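You operate a simulated robot arm through the tools that you are given. There is no shell and no other tool.

The job below is to be done with a simulated robot arm. You get a single attempt, and the scene is never put back.

## Task
Swap the empty mist bottle for the full plant food one and mist twice.
Fine: blue valve lever shut before the swap, open after; empty bottle in the small orange tray; change no other setting. Set down upright: clear bottle, what you pick out. Where these are worked on the way, their far stop is far enough and under half their travel is too little: blue valve lever.

Only the result counts: the job must be done as asked and must still hold three seconds after the hand-in. Knocking over, shifting, dropping, spilling or breaking anything else fails it.

## Robot
A 7-joint arm with a two-finger parallel gripper, fixed in place. Base frame: the origin is at the foot of the arm, x ahead of it, y to its left, z up; the work surface is at about z = 80. Lengths are in cm, angles in degrees, forces in N, time in s.
Its first joint turns from -132.0 to 132.0 degrees. Payload 3.91 kg.
The tool frame sits at the grasp point between the pads (the TCP): z along the fingers, y along the line on which they close. The tips reach 3 cm beyond it. The gripper opens to 11 cm. The fingers are 2 cm wide and 1 cm thick; the gripper's body (4.8 by 11.2 cm) begins 5.5 cm behind the TCP.
Orientation is that of the tool frame in the base frame, as a unit quaternion [x, y, z, w]. With the fingers straight down and closing along the base's y, the tool's x points along the base's -x, its y along +y and its z along -z.

## Interface
- The arm moves only by the tool send_rows. Its arguments are lists of equal length, an entry for each row: "grip": the closure, from 0 (fully open) to 1 (shut); "linear": the shift along the tool's x, y, z in units of 100 mm (1.0 is 100 mm), a list of three; "turn": the turn, a rotation vector about the tool's x, y, z in units of 45 degrees (1.0 is 45 degrees), a list of three. In form: {"grip": [grip, ...], "linear": [[dx, dy, dz], ...], "turn": [[wx, wy, wz], ...]}. A call has 1 to 20 rows; each row is the pose to reach, as a shift and turn from the pose commanded when the call began, along the tool's axes at that moment. A call with a number of a shift or a turn outside -1 to 1 is refused whole. A row lasts 0.2 s, in which the tool goes at most 5 cm and 8.6 degrees; a call with a longer step from one row to the next is refused whole, and so is a gripper value outside its range. Where a pose cannot be reached the arm comes as near as it can. A force on the tool above 60 N (or 10 N above the force at the start of the call, whichever is more), or a blocked arm, ends the call early, and 0.2 s more pass. Each finger travels about 10.8 cm/s and halts on what it meets, pressing with about 43 N; the grip force reading is that of the motor and also rises with nothing between the fingers. The clock runs only during rows and for 0.2 s after the last one: add rows that repeat a pose to give the fingers time. The reply holds the time, the measured pose of the TCP, the force on the tool along the base axes, the opening and the grip force, in the units named above and with some noise, with the torque about the TCP (base axes, N m) and any sound that the robot's microphone picked up.
- Cameras (640 x 400 px; columns grow to the right, rows downward): "scene" is fixed at [5.08, 50.14, 156.11]; the picture's right is [-0.18, -0.98, 0.00], its down [-0.63, 0.12, -0.76] and it looks along [0.75, -0.14, -0.65] (base axes); focal length 361 px, centre (320, 200). "wrist" rides on the gripper at [7.2, 1.7, -10.3] in the tool frame; the picture's right is [-0.23, 0.97, 0.00], its down [-0.76, -0.18, -0.62] and it looks along [-0.61, -0.14, 0.78] (tool axes); focal length 222 px, centre (320, 200).
- camera(camera): a new picture of that camera. No time passes.
- pixel_to_xyz(camera, pixels): there is no depth. For up to 12 entries [column, row, z] of the newest picture of that camera ("zoom" is the newest enlarged one), the place [x, y] in the base frame at which the ray of that pixel passes the height z, good to about 0.2 cm. No time passes.
- inspect(camera, box): a new picture of the part [left, top, right, bottom] of that camera's present view, enlarged. No time passes.
- job_done(): hands the job in; it is judged then, once.

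Open the gripper and draw the arm clear of the work before you hand the job in, unless the task says otherwise.

The tools are called by a JSON object that holds its "op" and its "data". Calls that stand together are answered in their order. send_rows: Moves the arm, as the interface text tells. Its arguments: {"type":"object","properties":{"grip":{"type":"array","items":{"type":"number"}},"linear":{"type":"array","items":{"type":"array","items":{"type":"number"}}},"turn":{"type":"array","items":{"type":"array","items":{"type":"number"}}}},"required":["grip","linear","turn"]} The other tools are called the same way: camera (camera) takes a picture; pixel_to_xyz (camera, pixels) gives the place at which the rays of pixels pass given heights; inspect (camera, box) takes an enlarged picture of a part of a camera's view; job_done () hands the job in.

At the start:

```text
time: 0.0
tcp_pos: [63.35, 24.19, 112.1]
tool_rot: [0.0, 1.0, 0.0, 0.0]
wrist_force: [0.2, -0.2, 0.1]
wrist_torque: [-0.01, -0.02, 0.02]
grip_width: 11.02
grip_force: 0.1
```

scene: 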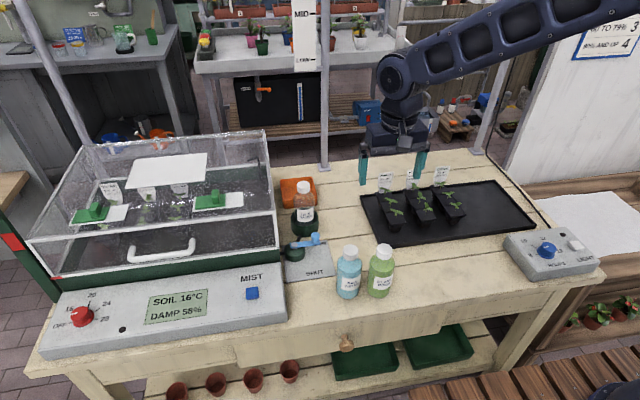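
wrist: 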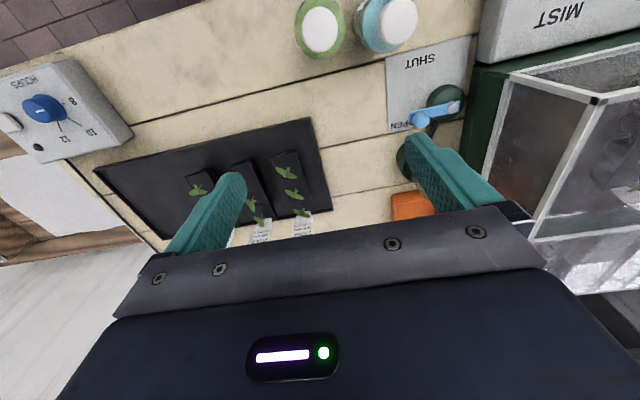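

I see the bottles, the blue lever near (305,242) and the orange tray near (297,190) in the scene view. I'll enlarge these areas first.

{"op": "inspect", "data": {"camera": "scene", "box": [250, 160, 410, 310]}}

{"op": "inspect", "data": {"camera": "scene", "box": [30, 120, 300, 350]}}

{"op": "inspect", "data": {"camera": "wrist", "box": [280, 0, 640, 230]}}

{"op": "inspect", "data": {"camera": "scene", "box": [480, 10, 640, 290]}}

```text
2.67 times, centred on (330, 235) of scene
```

zoom: 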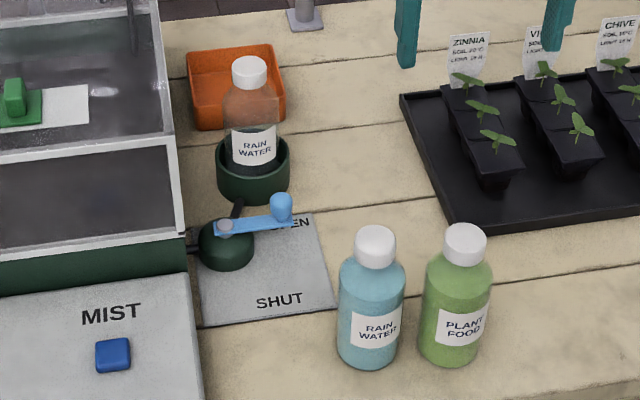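

```text
1.74 times, centred on (165, 235) of scene
```

zoom: 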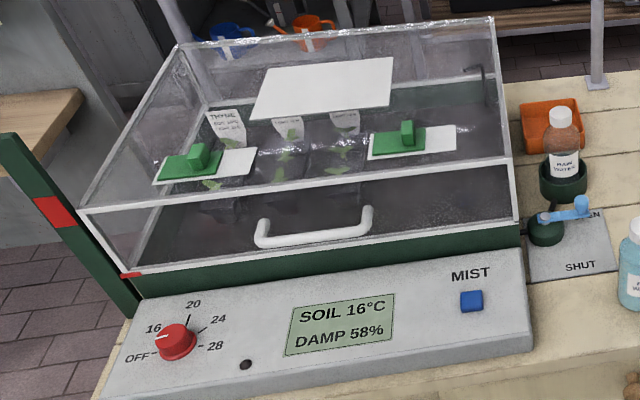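

```text
1.74 times, centred on (460, 115) of wrist
```

zoom: 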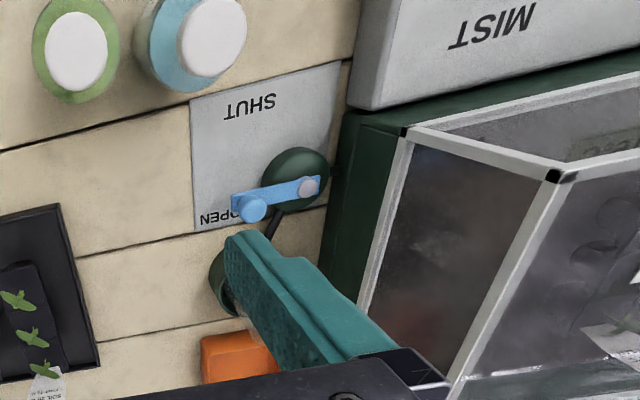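

```text
1.43 times, centred on (560, 150) of scene
```

zoom: 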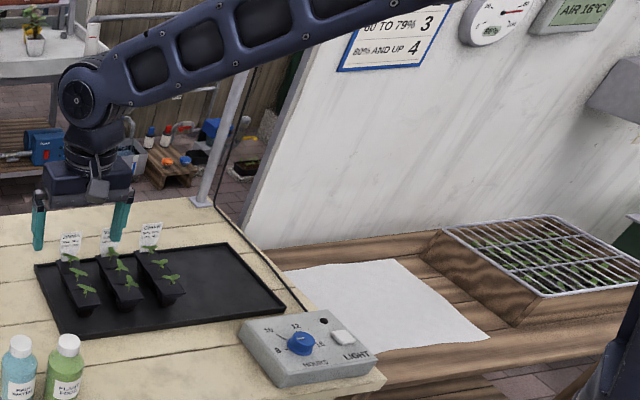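

The empty clear bottle sits in the green cup with its cap at about (303,184). The lever runs from its pivot at about (294,245) to its knob at about (315,238), on OPEN. I'll get coordinates for these at several heights.

{"op": "pixel_to_xyz", "data": {"camera": "scene", "pixels": [[303.7, 185, 95], [303.7, 185, 100], [304, 234, 80], [294, 245, 85], [315, 237, 87], [350, 292, 80], [380, 290, 80], [350, 250, 98], [384, 248, 98], [252, 293, 85], [252, 293, 90], [298, 190, 80]]}}

{"op": "pixel_to_xyz", "data": {"camera": "wrist", "pixels": [[319, 29, 98], [388, 22, 98], [320, 28, 95], [398, 20, 95], [421, 118, 85], [454, 106, 85], [421, 118, 88], [454, 106, 88], [410, 207, 80], [319, 29, 100], [398, 20, 100], [430, 95, 80]]}}

```text
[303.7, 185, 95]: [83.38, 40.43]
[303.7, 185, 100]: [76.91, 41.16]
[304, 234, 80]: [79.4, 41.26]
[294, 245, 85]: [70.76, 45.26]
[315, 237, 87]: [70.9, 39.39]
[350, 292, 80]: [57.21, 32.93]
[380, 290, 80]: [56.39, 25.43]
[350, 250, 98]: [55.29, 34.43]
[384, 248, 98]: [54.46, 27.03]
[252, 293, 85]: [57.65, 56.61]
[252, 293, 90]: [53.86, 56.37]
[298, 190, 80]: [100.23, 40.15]
```

```text
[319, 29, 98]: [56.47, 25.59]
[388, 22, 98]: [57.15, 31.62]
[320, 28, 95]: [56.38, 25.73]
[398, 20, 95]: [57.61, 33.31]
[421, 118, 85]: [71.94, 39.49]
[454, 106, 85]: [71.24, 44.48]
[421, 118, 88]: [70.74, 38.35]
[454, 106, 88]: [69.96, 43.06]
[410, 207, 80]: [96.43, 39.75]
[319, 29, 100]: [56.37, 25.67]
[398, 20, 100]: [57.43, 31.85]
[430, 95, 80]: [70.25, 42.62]
```

The tray looks far out, so I'll measure its corners, the cup and the table features to check reach.

{"op": "pixel_to_xyz", "data": {"camera": "scene", "pixels": [[280, 179.5, 83], [312, 176, 83], [283, 208.7, 80], [316.7, 204, 80], [281, 196, 83], [315, 192, 83], [304, 236, 80], [305, 212, 85], [291, 222, 84], [318, 220, 84]]}}

{"op": "inspect", "data": {"camera": "scene", "box": [264, 165, 344, 215]}}

{"op": "inspect", "data": {"camera": "scene", "box": [264, 210, 344, 260]}}

{"op": "inspect", "data": {"camera": "scene", "box": [320, 235, 416, 305]}}

{"op": "inspect", "data": {"camera": "scene", "box": [220, 260, 300, 330]}}

```text
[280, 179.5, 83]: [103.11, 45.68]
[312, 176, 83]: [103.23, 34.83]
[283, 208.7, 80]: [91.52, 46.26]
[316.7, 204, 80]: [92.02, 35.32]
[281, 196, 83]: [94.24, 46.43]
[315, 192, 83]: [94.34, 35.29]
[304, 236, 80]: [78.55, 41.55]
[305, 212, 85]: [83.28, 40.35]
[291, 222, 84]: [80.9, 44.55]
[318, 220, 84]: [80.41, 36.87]
```

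```text
8.00 times, centred on (304, 190) of scene
```

zoom: 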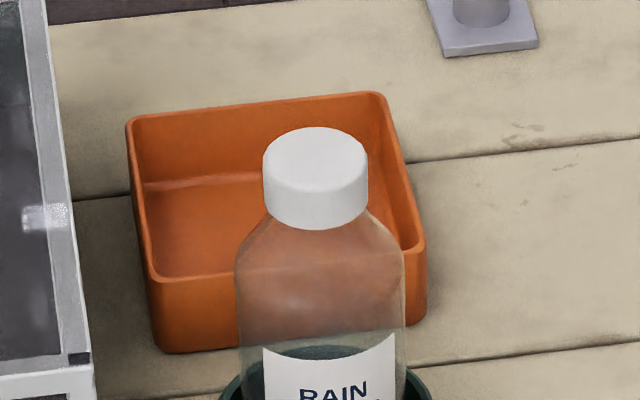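

```text
8.00 times, centred on (304, 235) of scene
```

zoom: 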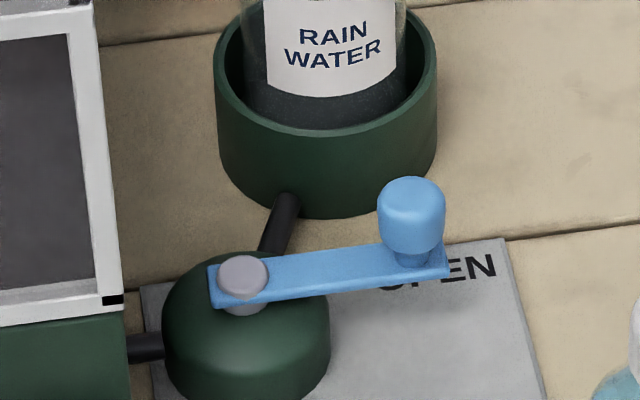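

```text
5.71 times, centred on (368, 270) of scene
```

zoom: 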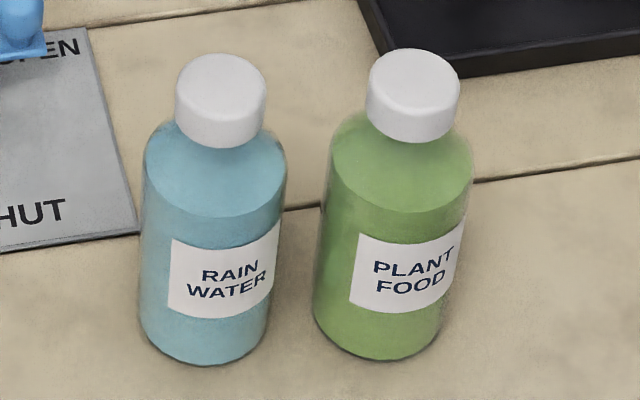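

```text
5.71 times, centred on (260, 295) of scene
```

zoom: 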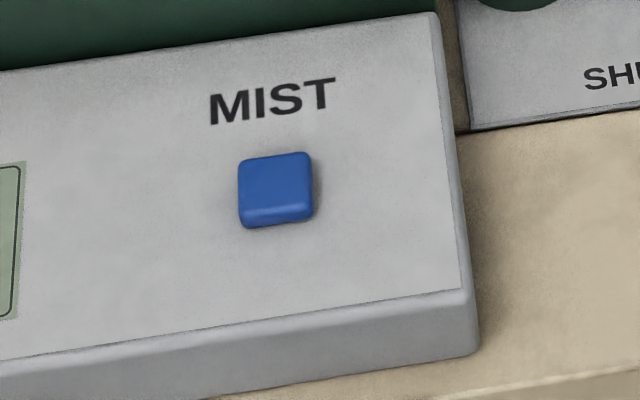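

The tray spans roughly x 92–104, y 35–46, so it is at the edge of reach. I'll raise and move the arm toward the valve and cup area, staying high, so the wrist camera can look down and give a second viewpoint.

{"op": "send_rows", "data": {"grip": [0, 0, 0, 0, 0], "linear": [[-0.2, 0.15, 0], [-0.45, 0.35, 0], [-0.7, 0.55, 0], [-0.9, 0.75, 0], [-0.95, 0.8, 0]], "turn": [[0, 0, 0], [0, 0, 0], [0, 0, 0], [0, 0, 0], [0, 0, 0]]}}

{"op": "camera", "data": {"camera": "wrist"}}

```text
time: 1.2
tcp_pos: [73.1, 32.35, 111.93]
tool_rot: [0.0, 1.0, 0.0, 0.0]
wrist_force: [-0.1, 0.1, 0.5]
wrist_torque: [0.01, -0.04, 0.05]
grip_width: 10.96
grip_force: 0.1
```

```text
taken
```

wrist: 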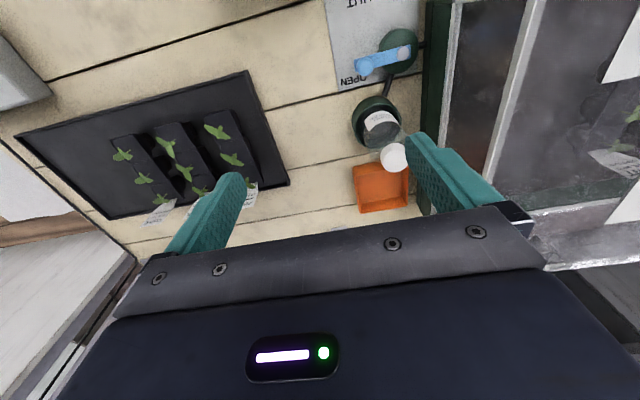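

The wrist now shows the cup (376,122), cap (394,157), tray (382,187) and lever (400,52). I'll inspect this area enlarged for accurate triangulation.

{"op": "inspect", "data": {"camera": "wrist", "box": [310, 0, 470, 100]}}

{"op": "inspect", "data": {"camera": "wrist", "box": [310, 90, 470, 220]}}

{"op": "pixel_to_xyz", "data": {"camera": "wrist", "pixels": [[394, 157, 92], [394, 157, 95], [394, 157, 98], [376, 122, 80], [376, 122, 85], [403, 51, 85], [403, 51, 88], [364, 68, 85], [364, 68, 88], [382, 187, 80], [382, 187, 83]]}}

```text
4.00 times, centred on (390, 50) of wrist
```

zoom: 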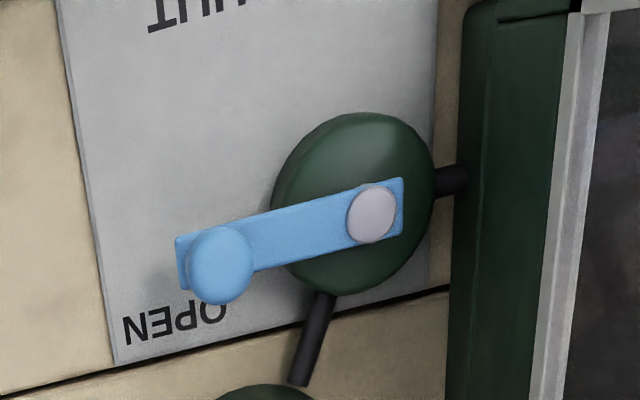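

```text
3.08 times, centred on (390, 155) of wrist
```

zoom: 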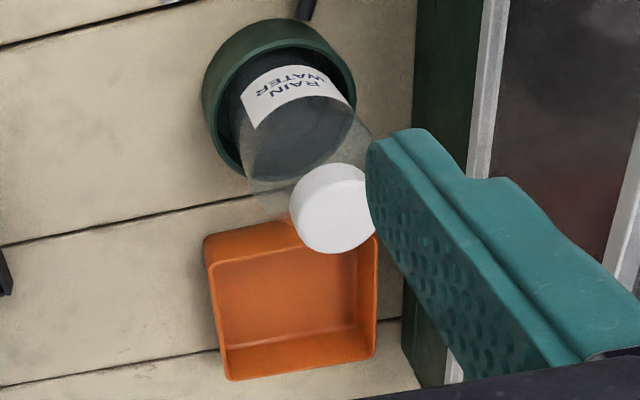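

```text
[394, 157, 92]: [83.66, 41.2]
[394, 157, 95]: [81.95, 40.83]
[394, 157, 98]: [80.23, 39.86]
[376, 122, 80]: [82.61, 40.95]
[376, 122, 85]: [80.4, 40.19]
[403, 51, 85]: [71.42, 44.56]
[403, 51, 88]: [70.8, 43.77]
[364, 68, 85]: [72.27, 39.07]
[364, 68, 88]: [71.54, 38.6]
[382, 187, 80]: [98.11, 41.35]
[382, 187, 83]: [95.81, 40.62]
```

The empty bottle's cap top triangulates to about (80.8, 40.6, 97), and the knob top to about (71.8, 38.9, 86). Next I'll check the greenhouse outline at (275,213), (268,130) and (277,250) and the plate labels at several heights.

{"op": "pixel_to_xyz", "data": {"camera": "scene", "pixels": [[275, 213, 90], [275, 213, 95], [275, 213, 100], [268, 130, 100], [268, 130, 110], [277, 250, 84], [277, 250, 87], [275, 265, 85], [275, 265, 88], [314.5, 272, 80.5], [316, 244, 80.5], [287, 320, 80]]}}

{"op": "pixel_to_xyz", "data": {"camera": "wrist", "pixels": [[425, 50, 82], [425, 50, 85], [452, 20, 85], [452, 20, 88], [452, 20, 92], [530, 10, 95], [530, 10, 100], [530, 10, 105], [495, 150, 95], [495, 150, 100], [350, 76, 80.5], [365, 0, 80.5]]}}

{"op": "send_rows", "data": {"grip": [0, 0, 0, 0, 0], "linear": [[0.2, 0.2, -0.1], [0.4, 0.4, -0.2], [0.6, 0.6, -0.3], [0.75, 0.75, -0.4], [0.8, 0.8, -0.4]], "turn": [[0, 0, 0], [0, 0, 0], [0, 0, 0], [0, 0, 0], [0, 0, 0]]}}

{"op": "camera", "data": {"camera": "wrist"}}

```text
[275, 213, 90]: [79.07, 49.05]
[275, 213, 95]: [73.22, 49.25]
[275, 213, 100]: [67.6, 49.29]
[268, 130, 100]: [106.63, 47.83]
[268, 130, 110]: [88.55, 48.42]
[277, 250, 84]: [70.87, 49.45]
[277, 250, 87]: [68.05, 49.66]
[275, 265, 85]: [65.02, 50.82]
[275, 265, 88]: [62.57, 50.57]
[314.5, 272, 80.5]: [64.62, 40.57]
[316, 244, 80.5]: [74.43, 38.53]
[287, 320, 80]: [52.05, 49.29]
```

```text
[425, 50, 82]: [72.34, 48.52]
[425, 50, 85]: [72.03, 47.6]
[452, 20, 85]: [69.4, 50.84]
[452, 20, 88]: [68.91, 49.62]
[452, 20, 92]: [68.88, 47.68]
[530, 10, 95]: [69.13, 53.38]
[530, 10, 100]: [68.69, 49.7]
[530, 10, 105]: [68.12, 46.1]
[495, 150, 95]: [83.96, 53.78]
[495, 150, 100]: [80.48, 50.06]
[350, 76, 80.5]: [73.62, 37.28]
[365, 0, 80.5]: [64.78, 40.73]
```

```text
time: 2.4
tcp_pos: [64.89, 40.25, 116.26]
tool_rot: [0.0, 1.0, 0.0, 0.0]
wrist_force: [-0.5, 0.0, 0.1]
wrist_torque: [0.01, -0.01, 0.02]
grip_width: 10.99
grip_force: 0.0
```

```text
taken
```

wrist: 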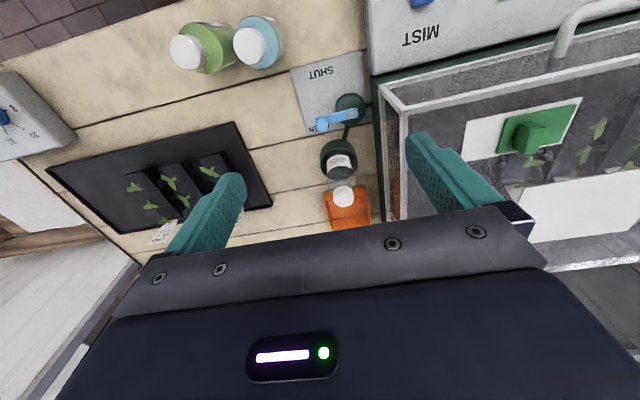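

The greenhouse front face is at about x 68.8 and its right wall at y≥48. I'll rotate the tool by -45° here, staying high, so the gripper body stays clear of the bottle and greenhouse while working the lever.

{"op": "send_rows", "data": {"grip": [0.1, 0.2, 0.3, 0.45, 0.6, 0.64, 0.64], "linear": [[0, 0, 0], [0, 0, 0], [0, 0, 0], [0, 0, 0], [0, 0, 0], [0, 0, 0], [0, 0, 0]], "turn": [[0, 0, -0.17], [0, 0, -0.34], [0, 0, -0.51], [0, 0, -0.68], [0, 0, -0.85], [0, 0, -1.0], [0, 0, -1.0]]}}

{"op": "camera", "data": {"camera": "wrist"}}

```text
time: 4.0
tcp_pos: [64.97, 40.13, 116.23]
tool_rot: [-0.382, 0.924, 0.001, 0.0]
wrist_force: [0.8, 0.1, -0.5]
wrist_torque: [0.02, 0.01, 0.01]
grip_width: 3.95
grip_force: 0.1
```

```text
taken
```

wrist: 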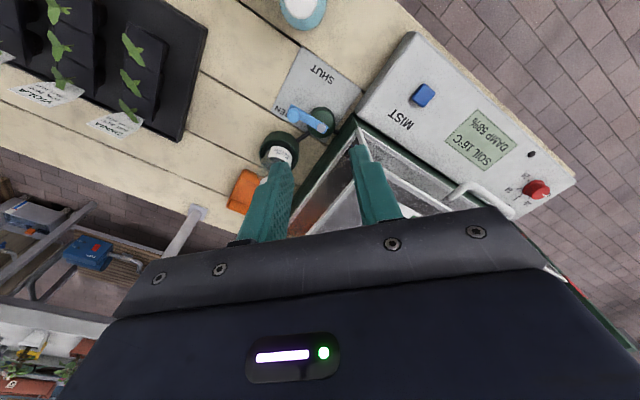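

The fingers are at 4 cm opening with the tool at 45°. I'll turn another -15°, move above the knob estimate (71.8, 38.9), and descend to TCP z≈106 to check alignment.

{"op": "send_rows", "data": {"grip": [0.64, 0.64, 0.64, 0.64, 0.64], "linear": [[-0.12, -0.18, 0.2], [-0.24, -0.36, 0.45], [-0.36, -0.54, 0.7], [-0.389, -0.573, 0.95], [-0.389, -0.573, 1.0]], "turn": [[0, 0, -0.15], [0, 0, -0.333], [0, 0, -0.333], [0, 0, -0.333], [0, 0, -0.333]]}}

{"op": "camera", "data": {"camera": "wrist"}}

{"op": "inspect", "data": {"camera": "wrist", "box": [240, 40, 400, 140]}}

```text
time: 5.2
tcp_pos: [71.74, 38.93, 106.04]
tool_rot: [-0.5, 0.866, 0.0, 0.0]
wrist_force: [0.5, -0.4, -0.4]
wrist_torque: [0.0, 0.01, -0.02]
grip_width: 3.96
grip_force: 0.0
```

```text
taken
```

wrist: 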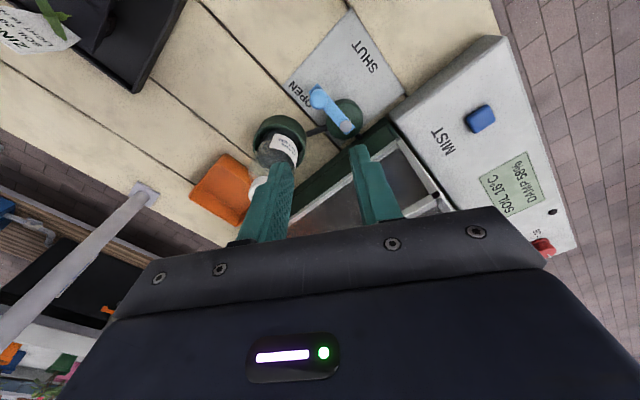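

```text
4.00 times, centred on (320, 90) of wrist
```

zoom: 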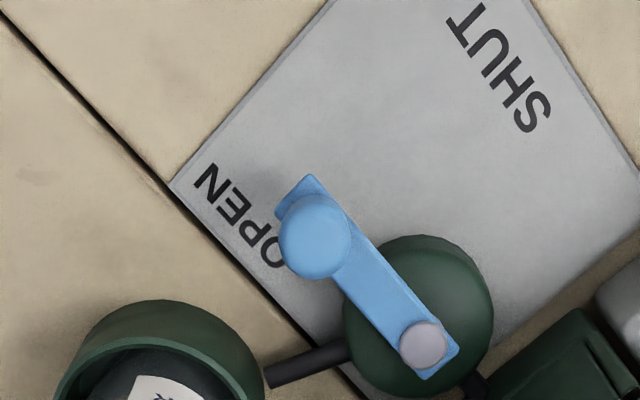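

The knob top is at (319,100), which matches the tool axis (expected about (320,99)). The pivot cap is at (345.5,126), and I'll convert these and the button at (480,118).

{"op": "pixel_to_xyz", "data": {"camera": "wrist", "pixels": [[318.75, 100, 86], [318.75, 100, 87], [345.5, 126, 84], [345.5, 126, 85], [345.5, 126, 86], [480, 117, 84], [480, 117, 86], [480, 117, 88], [480, 117, 90], [375, 50, 80.5], [301, 96, 80.5]]}}

{"op": "inspect", "data": {"camera": "scene", "box": [260, 200, 360, 290]}}

```text
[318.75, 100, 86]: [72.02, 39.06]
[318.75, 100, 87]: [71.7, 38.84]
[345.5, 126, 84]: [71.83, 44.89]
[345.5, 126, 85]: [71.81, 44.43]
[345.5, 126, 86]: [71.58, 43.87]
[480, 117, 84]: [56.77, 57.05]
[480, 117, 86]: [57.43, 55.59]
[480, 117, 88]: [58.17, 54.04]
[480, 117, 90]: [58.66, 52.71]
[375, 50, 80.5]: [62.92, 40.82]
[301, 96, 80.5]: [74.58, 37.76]
```

```text
4.44 times, centred on (310, 245) of scene
```

zoom: 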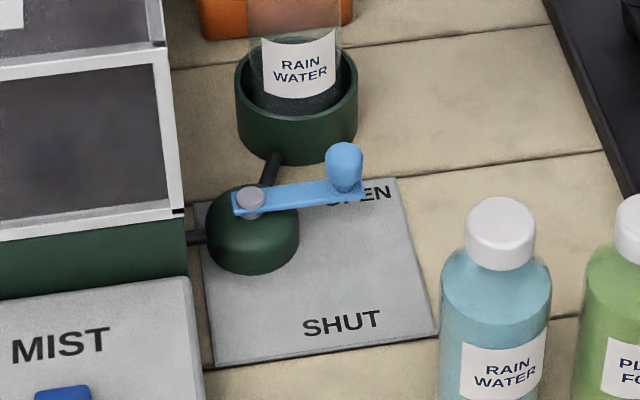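

Knob top is at about (71.6, 38.85, 87.4) and the pivot at about (71.8, 44.6). I'll lower the open cage over the knob, first to TCP z≈97.

{"op": "send_rows", "data": {"grip": [0.64, 0.64, 0.64, 0.64], "linear": [[0, 0, 0.25], [0, 0, 0.5], [0, 0, 0.8], [0, 0, 0.9]], "turn": [[0, 0, 0], [0, 0, 0], [0, 0, 0], [0, 0, 0]]}}

{"op": "camera", "data": {"camera": "wrist"}}

{"op": "camera", "data": {"camera": "scene"}}

```text
time: 6.2
tcp_pos: [71.69, 39.13, 97.15]
tool_rot: [-0.5, 0.866, 0.0, 0.0]
wrist_force: [0.1, -0.5, 0.2]
wrist_torque: [0.02, -0.02, 0.02]
grip_width: 3.97
grip_force: 0.0
```

```text
taken
```

wrist: 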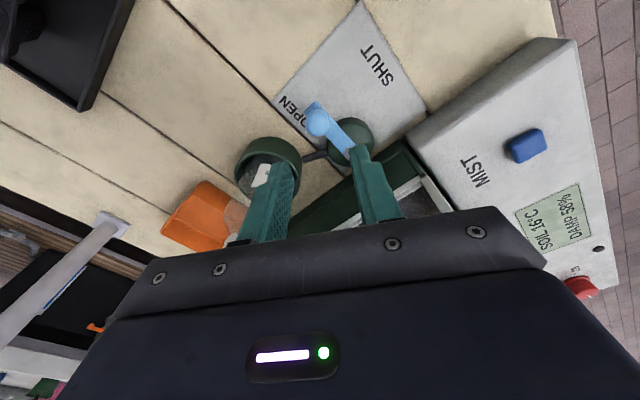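

```text
taken
```

scene: 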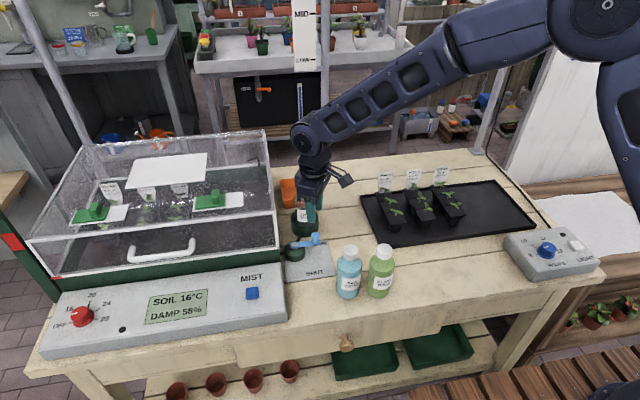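

The knob appears at about (317,121) where I expect (320,127) on the tool axis, so I'll take an enlarged look for a fine correction.

{"op": "inspect", "data": {"camera": "wrist", "box": [260, 80, 380, 160]}}

{"op": "inspect", "data": {"camera": "scene", "box": [270, 170, 350, 260]}}

{"op": "pixel_to_xyz", "data": {"camera": "wrist", "pixels": [[317, 121, 86], [317, 121, 87], [317, 121, 88]]}}

```text
5.00 times, centred on (320, 120) of wrist
```

zoom: 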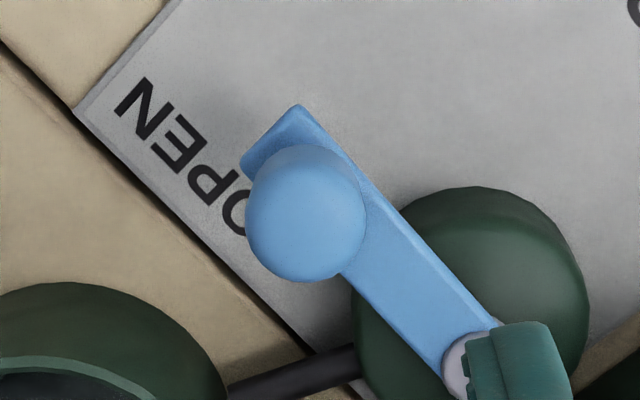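

```text
4.44 times, centred on (310, 215) of scene
```

zoom: 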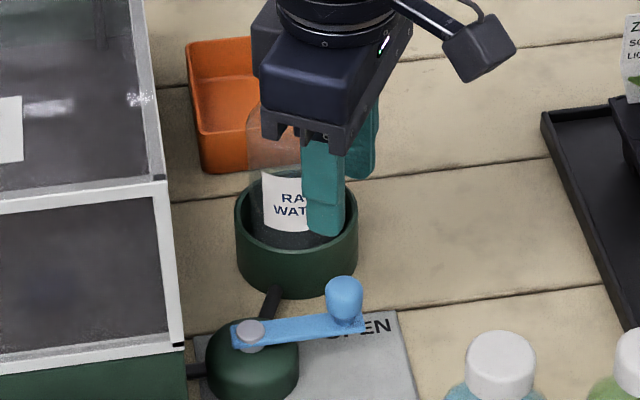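

```text
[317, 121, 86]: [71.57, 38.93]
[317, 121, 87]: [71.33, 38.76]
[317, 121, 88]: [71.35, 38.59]
```

The knob centre is at about (71.45, 38.85). I'll shift slightly and descend around it to TCP z≈87.8 (tips at about 84.8).

{"op": "send_rows", "data": {"grip": [0.64, 0.64, 0.64, 0.64, 0.64, 0.64], "linear": [[0.034, 0.009, 0.2], [0.034, 0.009, 0.4], [0.034, 0.009, 0.6], [0.034, 0.009, 0.8], [0.034, 0.009, 0.93], [0.034, 0.009, 0.93]], "turn": [[0, 0, 0], [0, 0, 0], [0, 0, 0], [0, 0, 0], [0, 0, 0], [0, 0, 0]]}}

{"op": "camera", "data": {"camera": "wrist"}}

{"op": "inspect", "data": {"camera": "scene", "box": [250, 160, 370, 280]}}

```text
time: 7.6
tcp_pos: [71.5, 38.62, 87.72]
tool_rot: [-0.5, 0.866, 0.0, 0.0]
wrist_force: [0.6, -0.5, 0.5]
wrist_torque: [-0.01, 0.0, 0.04]
grip_width: 3.98
grip_force: 0.0
```

```text
taken
```

wrist: 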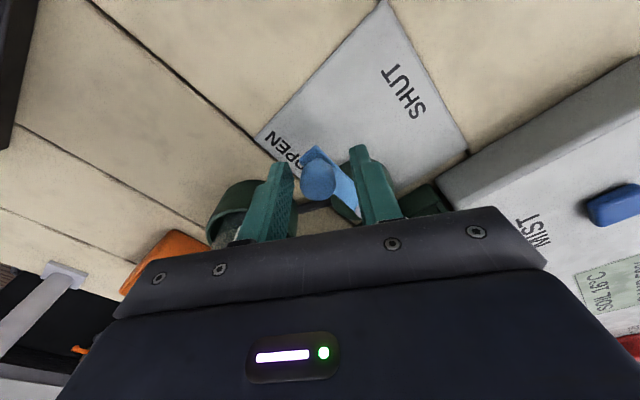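

```text
3.33 times, centred on (310, 220) of scene
```

zoom: 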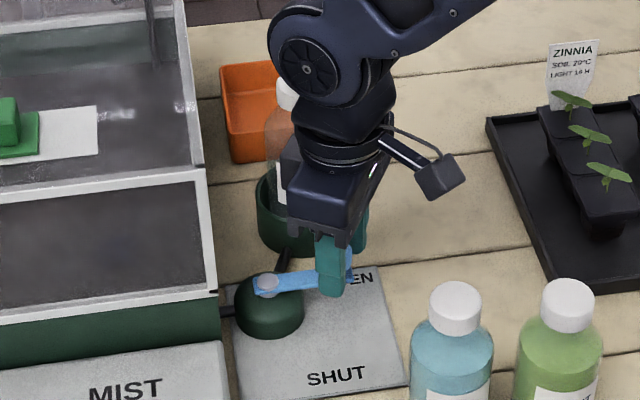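

The knob sits between the fingers at (318,178). I'll push it along the arc about the pivot (71.8, 44.6) towards SHUT, and pause partway to check.

{"op": "send_rows", "data": {"grip": [0.64, 0.64, 0.64, 0.64, 0.64, 0.64, 0.64, 0.64], "linear": [[0.033, 0.081, 0], [0.053, 0.16, 0], [0.061, 0.242, 0], [0.058, 0.323, 0], [0.045, 0.404, 0], [0.02, 0.482, 0], [-0.017, 0.555, 0], [-0.017, 0.555, 0]], "turn": [[0, 0, 0.06], [0, 0, 0.12], [0, 0, 0.18], [0, 0, 0.24], [0, 0, 0.3], [0, 0, 0.36], [0, 0, 0.42], [0, 0, 0.42]]}}

{"op": "camera", "data": {"camera": "wrist"}}

{"op": "inspect", "data": {"camera": "scene", "box": [240, 180, 360, 290]}}

```text
time: 9.4
tcp_pos: [66.7, 41.43, 87.85]
tool_rot: [-0.35, 0.937, 0.0, 0.0]
wrist_force: [0.4, -1.0, -0.6]
wrist_torque: [0.0, -0.03, 0.01]
grip_width: 3.95
grip_force: 0.1
```

```text
taken
```

wrist: 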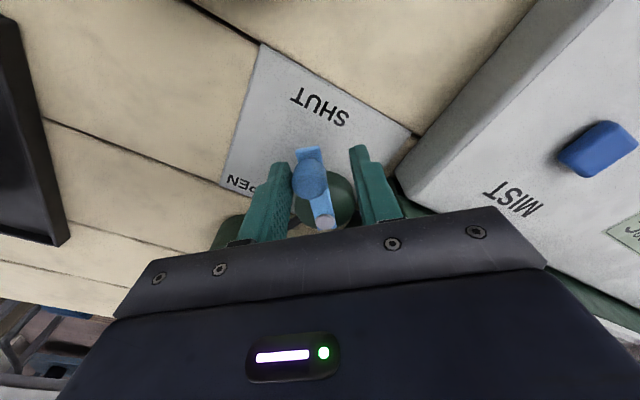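

```text
3.64 times, centred on (300, 235) of scene
```

zoom: 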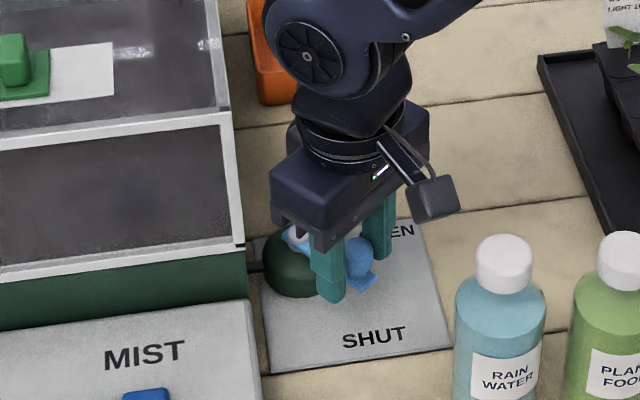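

The lever has followed and is now about 60° round. I'll continue the arc towards SHUT, watching the force.

{"op": "send_rows", "data": {"grip": [0.64, 0.64, 0.64, 0.64], "linear": [[-0.021, 0.079, 0], [-0.053, 0.155, 0], [-0.095, 0.225, 0], [-0.095, 0.225, 0]], "turn": [[0, 0, 0.08], [0, 0, 0.16], [0, 0, 0.24], [0, 0, 0.24]]}}

{"op": "camera", "data": {"camera": "wrist"}}

{"op": "inspect", "data": {"camera": "scene", "box": [240, 180, 360, 290]}}

```text
time: 10.4
tcp_pos: [65.92, 43.76, 87.62]
tool_rot: [-0.261, 0.965, -0.001, 0.0]
wrist_force: [0.4, 0.5, 0.1]
wrist_torque: [-0.01, 0.0, 0.01]
grip_width: 3.97
grip_force: 0.1
```

```text
taken
```

wrist: 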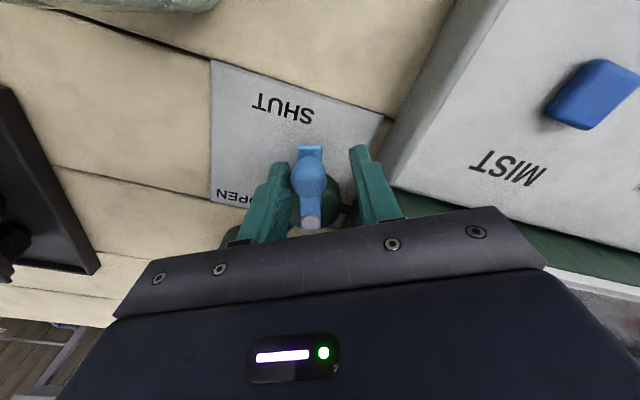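

```text
3.64 times, centred on (300, 235) of scene
```

zoom: 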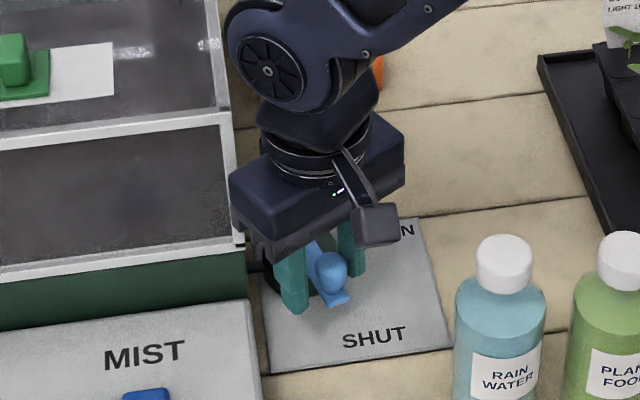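

No contact force yet and the lever is still moving. I'll go on in small steps toward the stop.

{"op": "send_rows", "data": {"grip": [0.64, 0.64, 0.64, 0.64], "linear": [[-0.018, 0.037, 0], [-0.038, 0.071, 0], [-0.061, 0.105, 0], [-0.061, 0.105, 0]], "turn": [[0, 0, 0], [0, 0, 0], [0, 0, 0], [0, 0, 0]]}}

{"op": "camera", "data": {"camera": "wrist"}}

```text
time: 11.4
tcp_pos: [66.11, 45.04, 87.73]
tool_rot: [-0.261, 0.965, 0.001, 0.001]
wrist_force: [0.2, -0.9, 0.2]
wrist_torque: [-0.04, -0.02, -0.02]
grip_width: 3.94
grip_force: 0.0
```

```text
taken
```

wrist: 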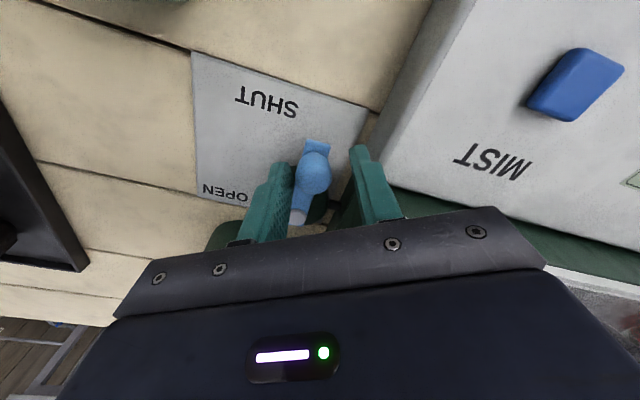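

The knob at (315,175) trails against the left finger. I'll narrow the cage a little and continue a few degrees to find the stop, keeping clear of the panel edge.

{"op": "send_rows", "data": {"grip": [0.7, 0.74, 0.74, 0.74, 0.74], "linear": [[0, 0, 0], [0, 0, 0], [-0.013, 0.016, 0], [-0.026, 0.032, 0], [-0.026, 0.032, 0]], "turn": [[0, 0, 0], [0, 0, 0], [0, 0, 0], [0, 0, 0], [0, 0, 0]]}}

{"op": "camera", "data": {"camera": "wrist"}}

{"op": "inspect", "data": {"camera": "wrist", "box": [240, 120, 400, 240]}}

```text
time: 12.6
tcp_pos: [66.05, 45.35, 87.71]
tool_rot: [-0.26, 0.966, -0.002, -0.001]
wrist_force: [-2.4, -21.5, -1.3]
wrist_torque: [1.08, -0.34, -0.32]
grip_width: 3.28
grip_force: 4.4
```

```text
taken
```

wrist: 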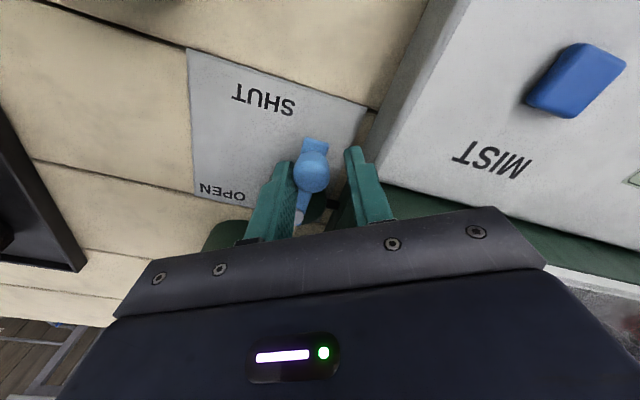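

```text
3.33 times, centred on (320, 180) of wrist
```

zoom: 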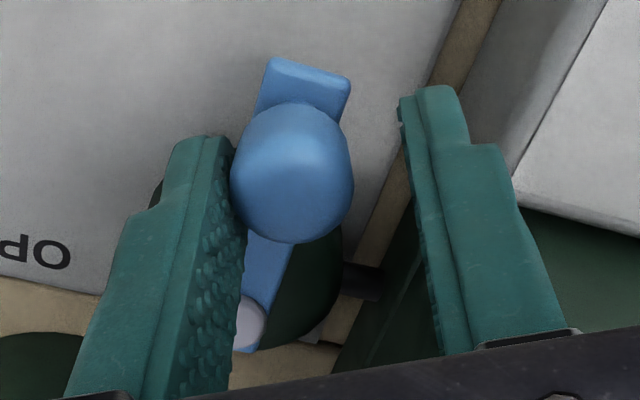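

A force of -21.5 N along y shows the lever has reached its SHUT stop. I'll back off slightly, open a bit and lift straight up.

{"op": "send_rows", "data": {"grip": [0.74, 0.68, 0.66, 0.66, 0.66, 0.66, 0.66], "linear": [[0.015, -0.025, 0], [0.025, -0.043, 0], [0.025, -0.043, 0], [0.025, -0.043, -0.2], [0.025, -0.043, -0.5], [0.025, -0.043, -0.9], [0.025, -0.043, -1.0]], "turn": [[0, 0, 0], [0, 0, 0], [0, 0, 0], [0, 0, 0], [0, 0, 0], [0, 0, 0], [0, 0, 0]]}}

{"op": "camera", "data": {"camera": "wrist"}}

{"op": "camera", "data": {"camera": "scene"}}

```text
time: 14.2
tcp_pos: [66.1, 44.78, 97.95]
tool_rot: [-0.261, 0.965, 0.0, 0.001]
wrist_force: [0.0, -0.4, -0.3]
wrist_torque: [0.01, -0.01, 0.0]
grip_width: 3.73
grip_force: 0.0
```

```text
taken
```

wrist: 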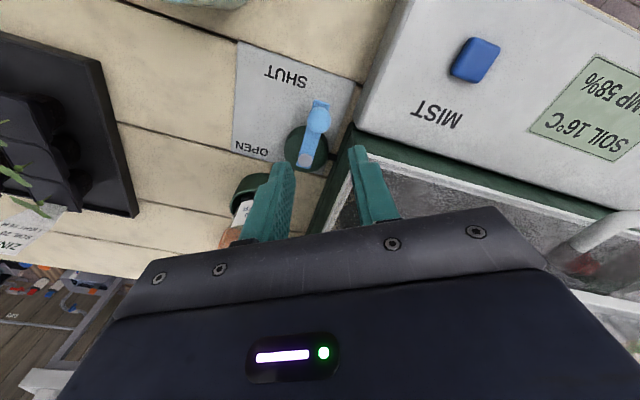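

```text
taken
```

scene: 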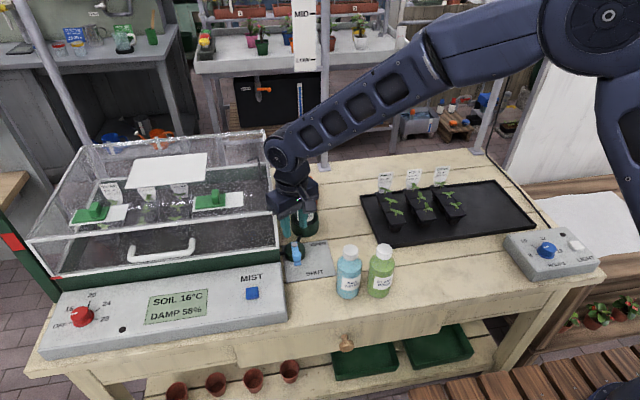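

The lever points to SHUT and stays there. Now I'll raise, open the fingers to about 8.5 cm and move to (73, 37, 104) with azimuth about 24°, ready to tilt the tool for the empty bottle.

{"op": "send_rows", "data": {"grip": [0.6, 0.5, 0.4, 0.3, 0.23, 0.23, 0.23], "linear": [[0, 0, -0.3], [0, 0, -0.6], [-0.05, -0.25, -0.6], [-0.1, -0.5, -0.6], [-0.16, -0.75, -0.6], [-0.21, -0.98, -0.6], [-0.21, -0.98, -0.6]], "turn": [[0, 0, 0], [0, 0, 0], [0, 0, 0.05], [0, 0, 0.1], [0, 0, 0.14], [0, 0, 0.14], [0, 0, 0.14]]}}

{"op": "camera", "data": {"camera": "wrist"}}

{"op": "camera", "data": {"camera": "scene"}}

```text
time: 15.8
tcp_pos: [72.87, 37.73, 103.79]
tool_rot: [-0.208, 0.978, 0.0, 0.0]
wrist_force: [-0.2, 0.6, -0.8]
wrist_torque: [0.03, 0.03, -0.01]
grip_width: 8.46
grip_force: 0.1
```

```text
taken
```

wrist: 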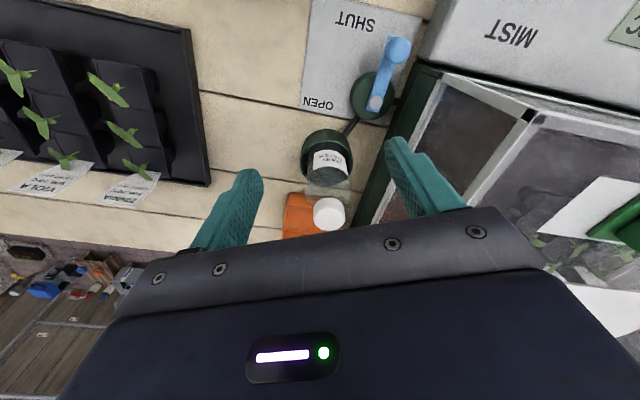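

```text
taken
```

scene: 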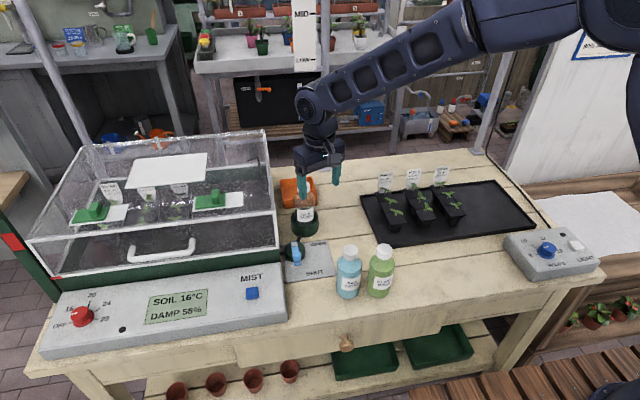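

Cap is visible at (330,213), cup at (327,155). I'll tilt the tool outward by 45° about its y axis, keeping the TCP in place and well above everything.

{"op": "send_rows", "data": {"grip": [0.23, 0.23, 0.23, 0.23, 0.23, 0.23, 0.23], "linear": [[0, 0, 0], [0, 0, 0], [0, 0, 0], [0, 0, 0], [0, 0, 0], [0, 0, 0], [0, 0, 0]], "turn": [[0, -0.17, 0], [0, -0.34, 0], [0, -0.51, 0], [0, -0.68, 0], [0, -0.85, 0], [0, -1.0, 0], [0, -1.0, 0]]}}

{"op": "camera", "data": {"camera": "wrist"}}

{"op": "camera", "data": {"camera": "scene"}}

```text
time: 17.4
tcp_pos: [72.6, 37.69, 103.79]
tool_rot: [-0.192, 0.903, 0.08, 0.375]
wrist_force: [-0.4, 0.4, -0.3]
wrist_torque: [-0.05, -0.02, -0.05]
grip_width: 8.44
grip_force: 0.0
```

```text
taken
```

wrist: 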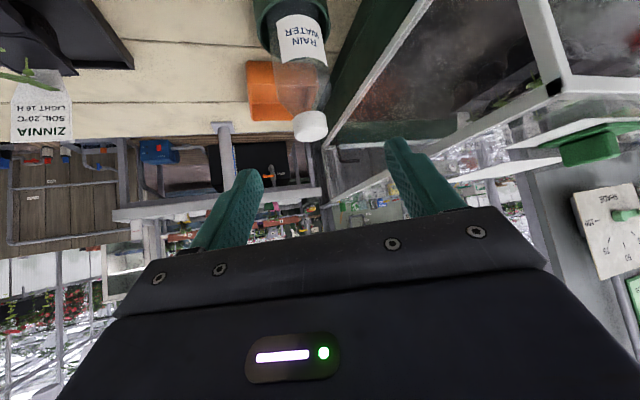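

```text
taken
```

scene: 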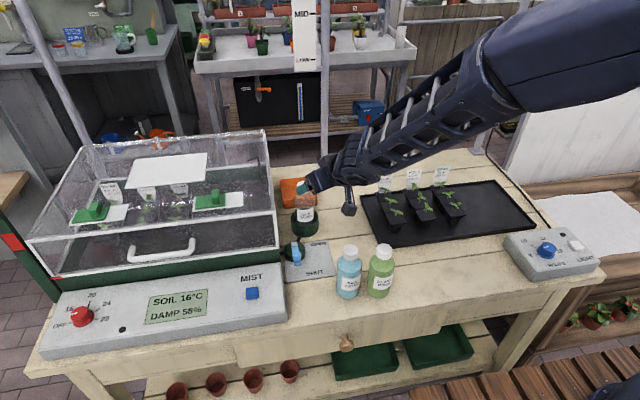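

The tilt is reached (approach azimuth about 24°, 45° down). I'll inspect the bottle in the wrist view to compute its lateral offset.

{"op": "inspect", "data": {"camera": "wrist", "box": [240, 0, 400, 150]}}

{"op": "pixel_to_xyz", "data": {"camera": "wrist", "pixels": [[310, 127, 96], [310, 127, 97], [301, 40, 85], [301, 40, 90], [293, 10, 85]]}}

{"op": "inspect", "data": {"camera": "scene", "box": [260, 150, 400, 260]}}

```text
2.67 times, centred on (320, 75) of wrist
```

zoom: 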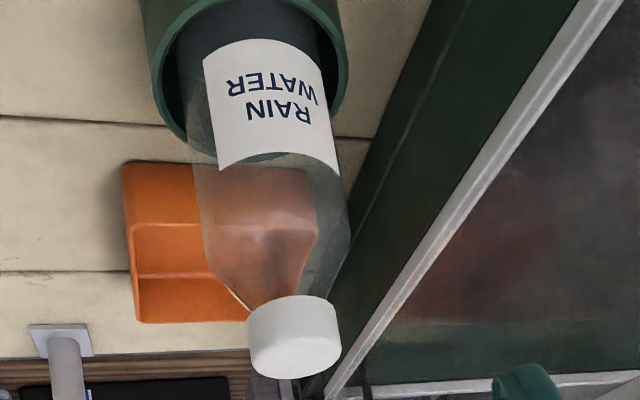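

```text
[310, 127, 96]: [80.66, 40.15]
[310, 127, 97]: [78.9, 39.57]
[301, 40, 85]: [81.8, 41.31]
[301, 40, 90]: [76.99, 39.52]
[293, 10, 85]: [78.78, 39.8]
```

```text
3.64 times, centred on (330, 205) of scene
```

zoom: 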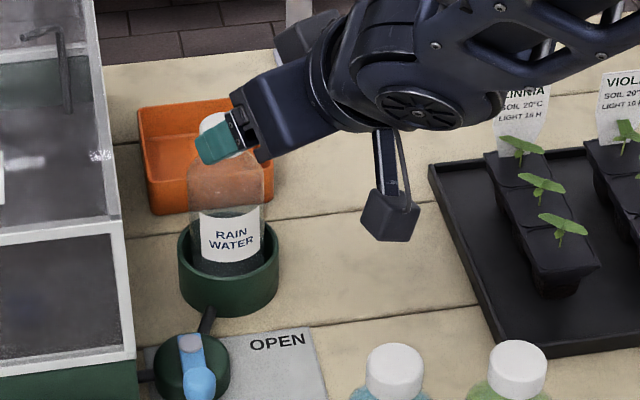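

The bottle axis is at about (81.3, 40.45) with the cap top near z 96.5, about 1.1 cm to the tool's -y side. I'll correct laterally and advance partway along the tool axis.

{"op": "send_rows", "data": {"grip": [0.23, 0.23, 0.23, 0.23, 0.23, 0.23], "linear": [[0.15, -0.055, 0], [0.3, -0.11, 0], [0.3, -0.11, 0.25], [0.3, -0.11, 0.5], [0.3, -0.11, 0.75], [0.3, -0.11, 0.75]], "turn": [[0, 0, 0], [0, 0, 0], [0, 0, 0], [0, 0, 0], [0, 0, 0], [0, 0, 0]]}}

{"op": "camera", "data": {"camera": "wrist"}}

{"op": "inspect", "data": {"camera": "scene", "box": [260, 150, 400, 260]}}

```text
time: 18.8
tcp_pos: [76.21, 37.86, 96.14]
tool_rot: [-0.192, 0.904, 0.079, 0.374]
wrist_force: [-0.3, -0.3, -0.3]
wrist_torque: [-0.01, -0.03, 0.01]
grip_width: 8.46
grip_force: 0.1
```

```text
taken
```

wrist: 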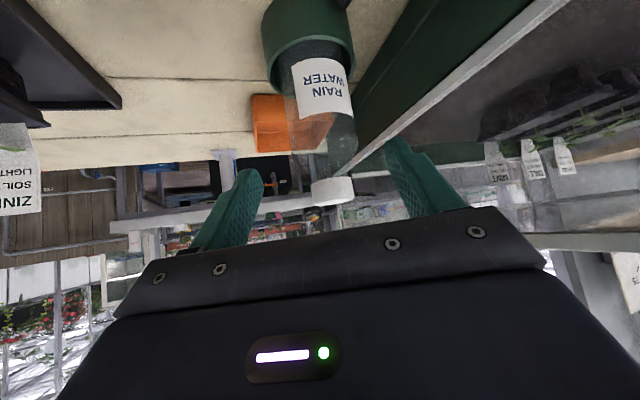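

```text
3.64 times, centred on (330, 205) of scene
```

zoom: 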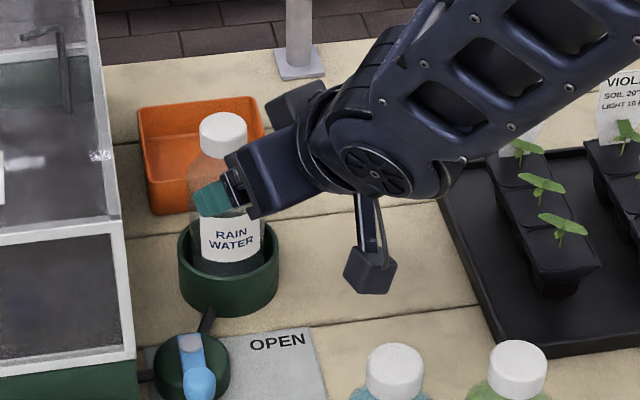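

The fingers are closing on the bottle. I'll inspect for bottle edges to fine-tune the lateral centring before the last advance.

{"op": "inspect", "data": {"camera": "wrist", "box": [220, 60, 420, 220]}}

```text
2.50 times, centred on (320, 140) of wrist
```

zoom: 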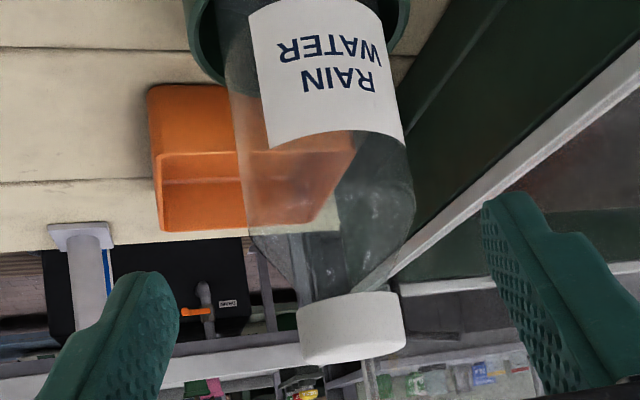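

Bottle edges put its axis about 0.2 cm to the +y side of the tool. I'll apply this and advance the remaining 8 cm around the bottle.

{"op": "send_rows", "data": {"grip": [0.23, 0.23, 0.23, 0.23, 0.23, 0.23], "linear": [[0.03, 0.02, 0.2], [0.03, 0.02, 0.4], [0.03, 0.02, 0.55], [0.03, 0.02, 0.7], [0.03, 0.02, 0.8], [0.03, 0.02, 0.8]], "turn": [[0, 0, 0], [0, 0, 0], [0, 0, 0], [0, 0, 0], [0, 0, 0], [0, 0, 0]]}}

{"op": "camera", "data": {"camera": "wrist"}}

{"op": "inspect", "data": {"camera": "scene", "box": [260, 150, 400, 260]}}

```text
time: 20.2
tcp_pos: [80.93, 40.16, 90.5]
tool_rot: [-0.192, 0.904, 0.079, 0.374]
wrist_force: [-0.6, 0.0, -1.3]
wrist_torque: [0.01, 0.04, -0.01]
grip_width: 8.48
grip_force: 0.1
```

```text
taken
```

wrist: 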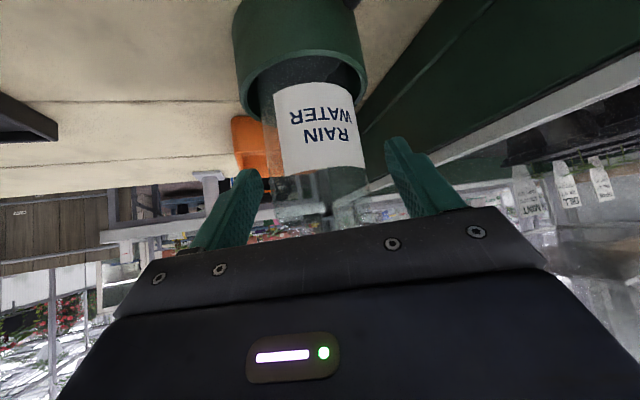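

```text
3.64 times, centred on (330, 205) of scene
```

zoom: 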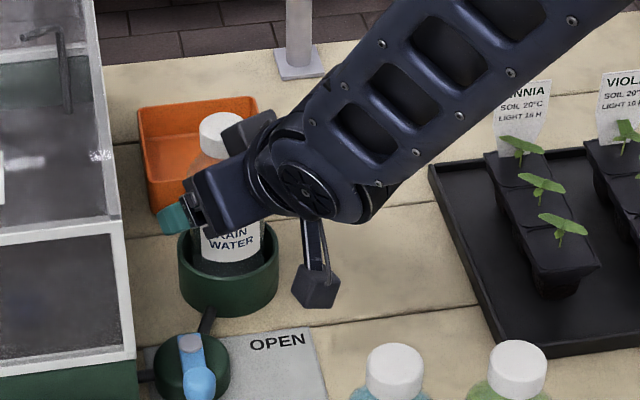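

The fingers straddle the bottle with no contact force. I'll close on it now.

{"op": "send_rows", "data": {"grip": [0.4, 0.5, 0.6, 0.6, 0.6], "linear": [[0, 0, 0], [0, 0, 0], [0, 0, 0], [0, 0, 0], [0, 0, 0]], "turn": [[0, 0, 0], [0, 0, 0], [0, 0, 0], [0, 0, 0], [0, 0, 0]]}}

{"op": "camera", "data": {"camera": "wrist"}}

```text
time: 21.4
tcp_pos: [80.83, 40.24, 90.44]
tool_rot: [-0.192, 0.904, 0.079, 0.374]
wrist_force: [-0.2, -1.8, 1.3]
wrist_torque: [-0.03, -0.02, -0.01]
grip_width: 5.77
grip_force: 43.2
```

```text
taken
```

wrist: 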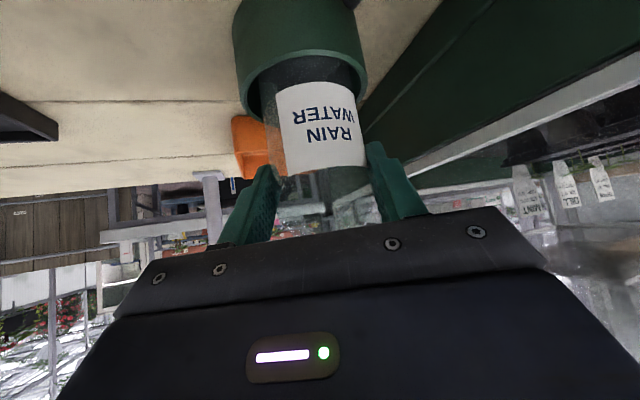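

The grip holds at 5.77 cm and 43 N. I'll lift straight up 8 cm.

{"op": "send_rows", "data": {"grip": [0.6, 0.6, 0.6, 0.6, 0.6], "linear": [[-0.1, 0, -0.1], [-0.25, 0, -0.25], [-0.4, 0, -0.4], [-0.566, 0, -0.566], [-0.566, 0, -0.566]], "turn": [[0, 0, 0], [0, 0, 0], [0, 0, 0], [0, 0, 0], [0, 0, 0]]}}

{"op": "camera", "data": {"camera": "wrist"}}

{"op": "camera", "data": {"camera": "scene"}}

```text
time: 22.6
tcp_pos: [81.16, 40.15, 98.6]
tool_rot: [-0.192, 0.904, 0.079, 0.374]
wrist_force: [-0.6, -0.3, -0.4]
wrist_torque: [-0.01, -0.01, -0.01]
grip_width: 5.79
grip_force: 42.4
```

```text
taken
```

wrist: 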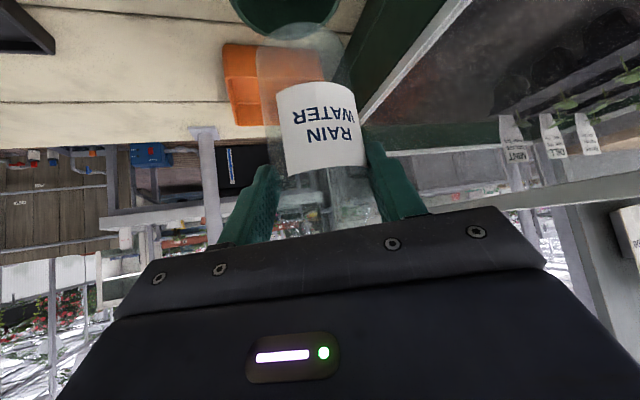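

```text
taken
```

scene: 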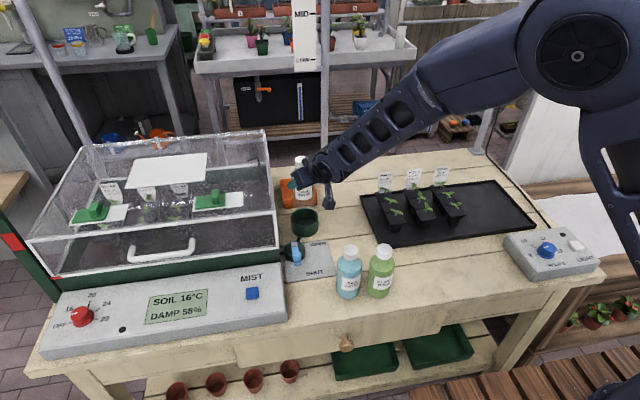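

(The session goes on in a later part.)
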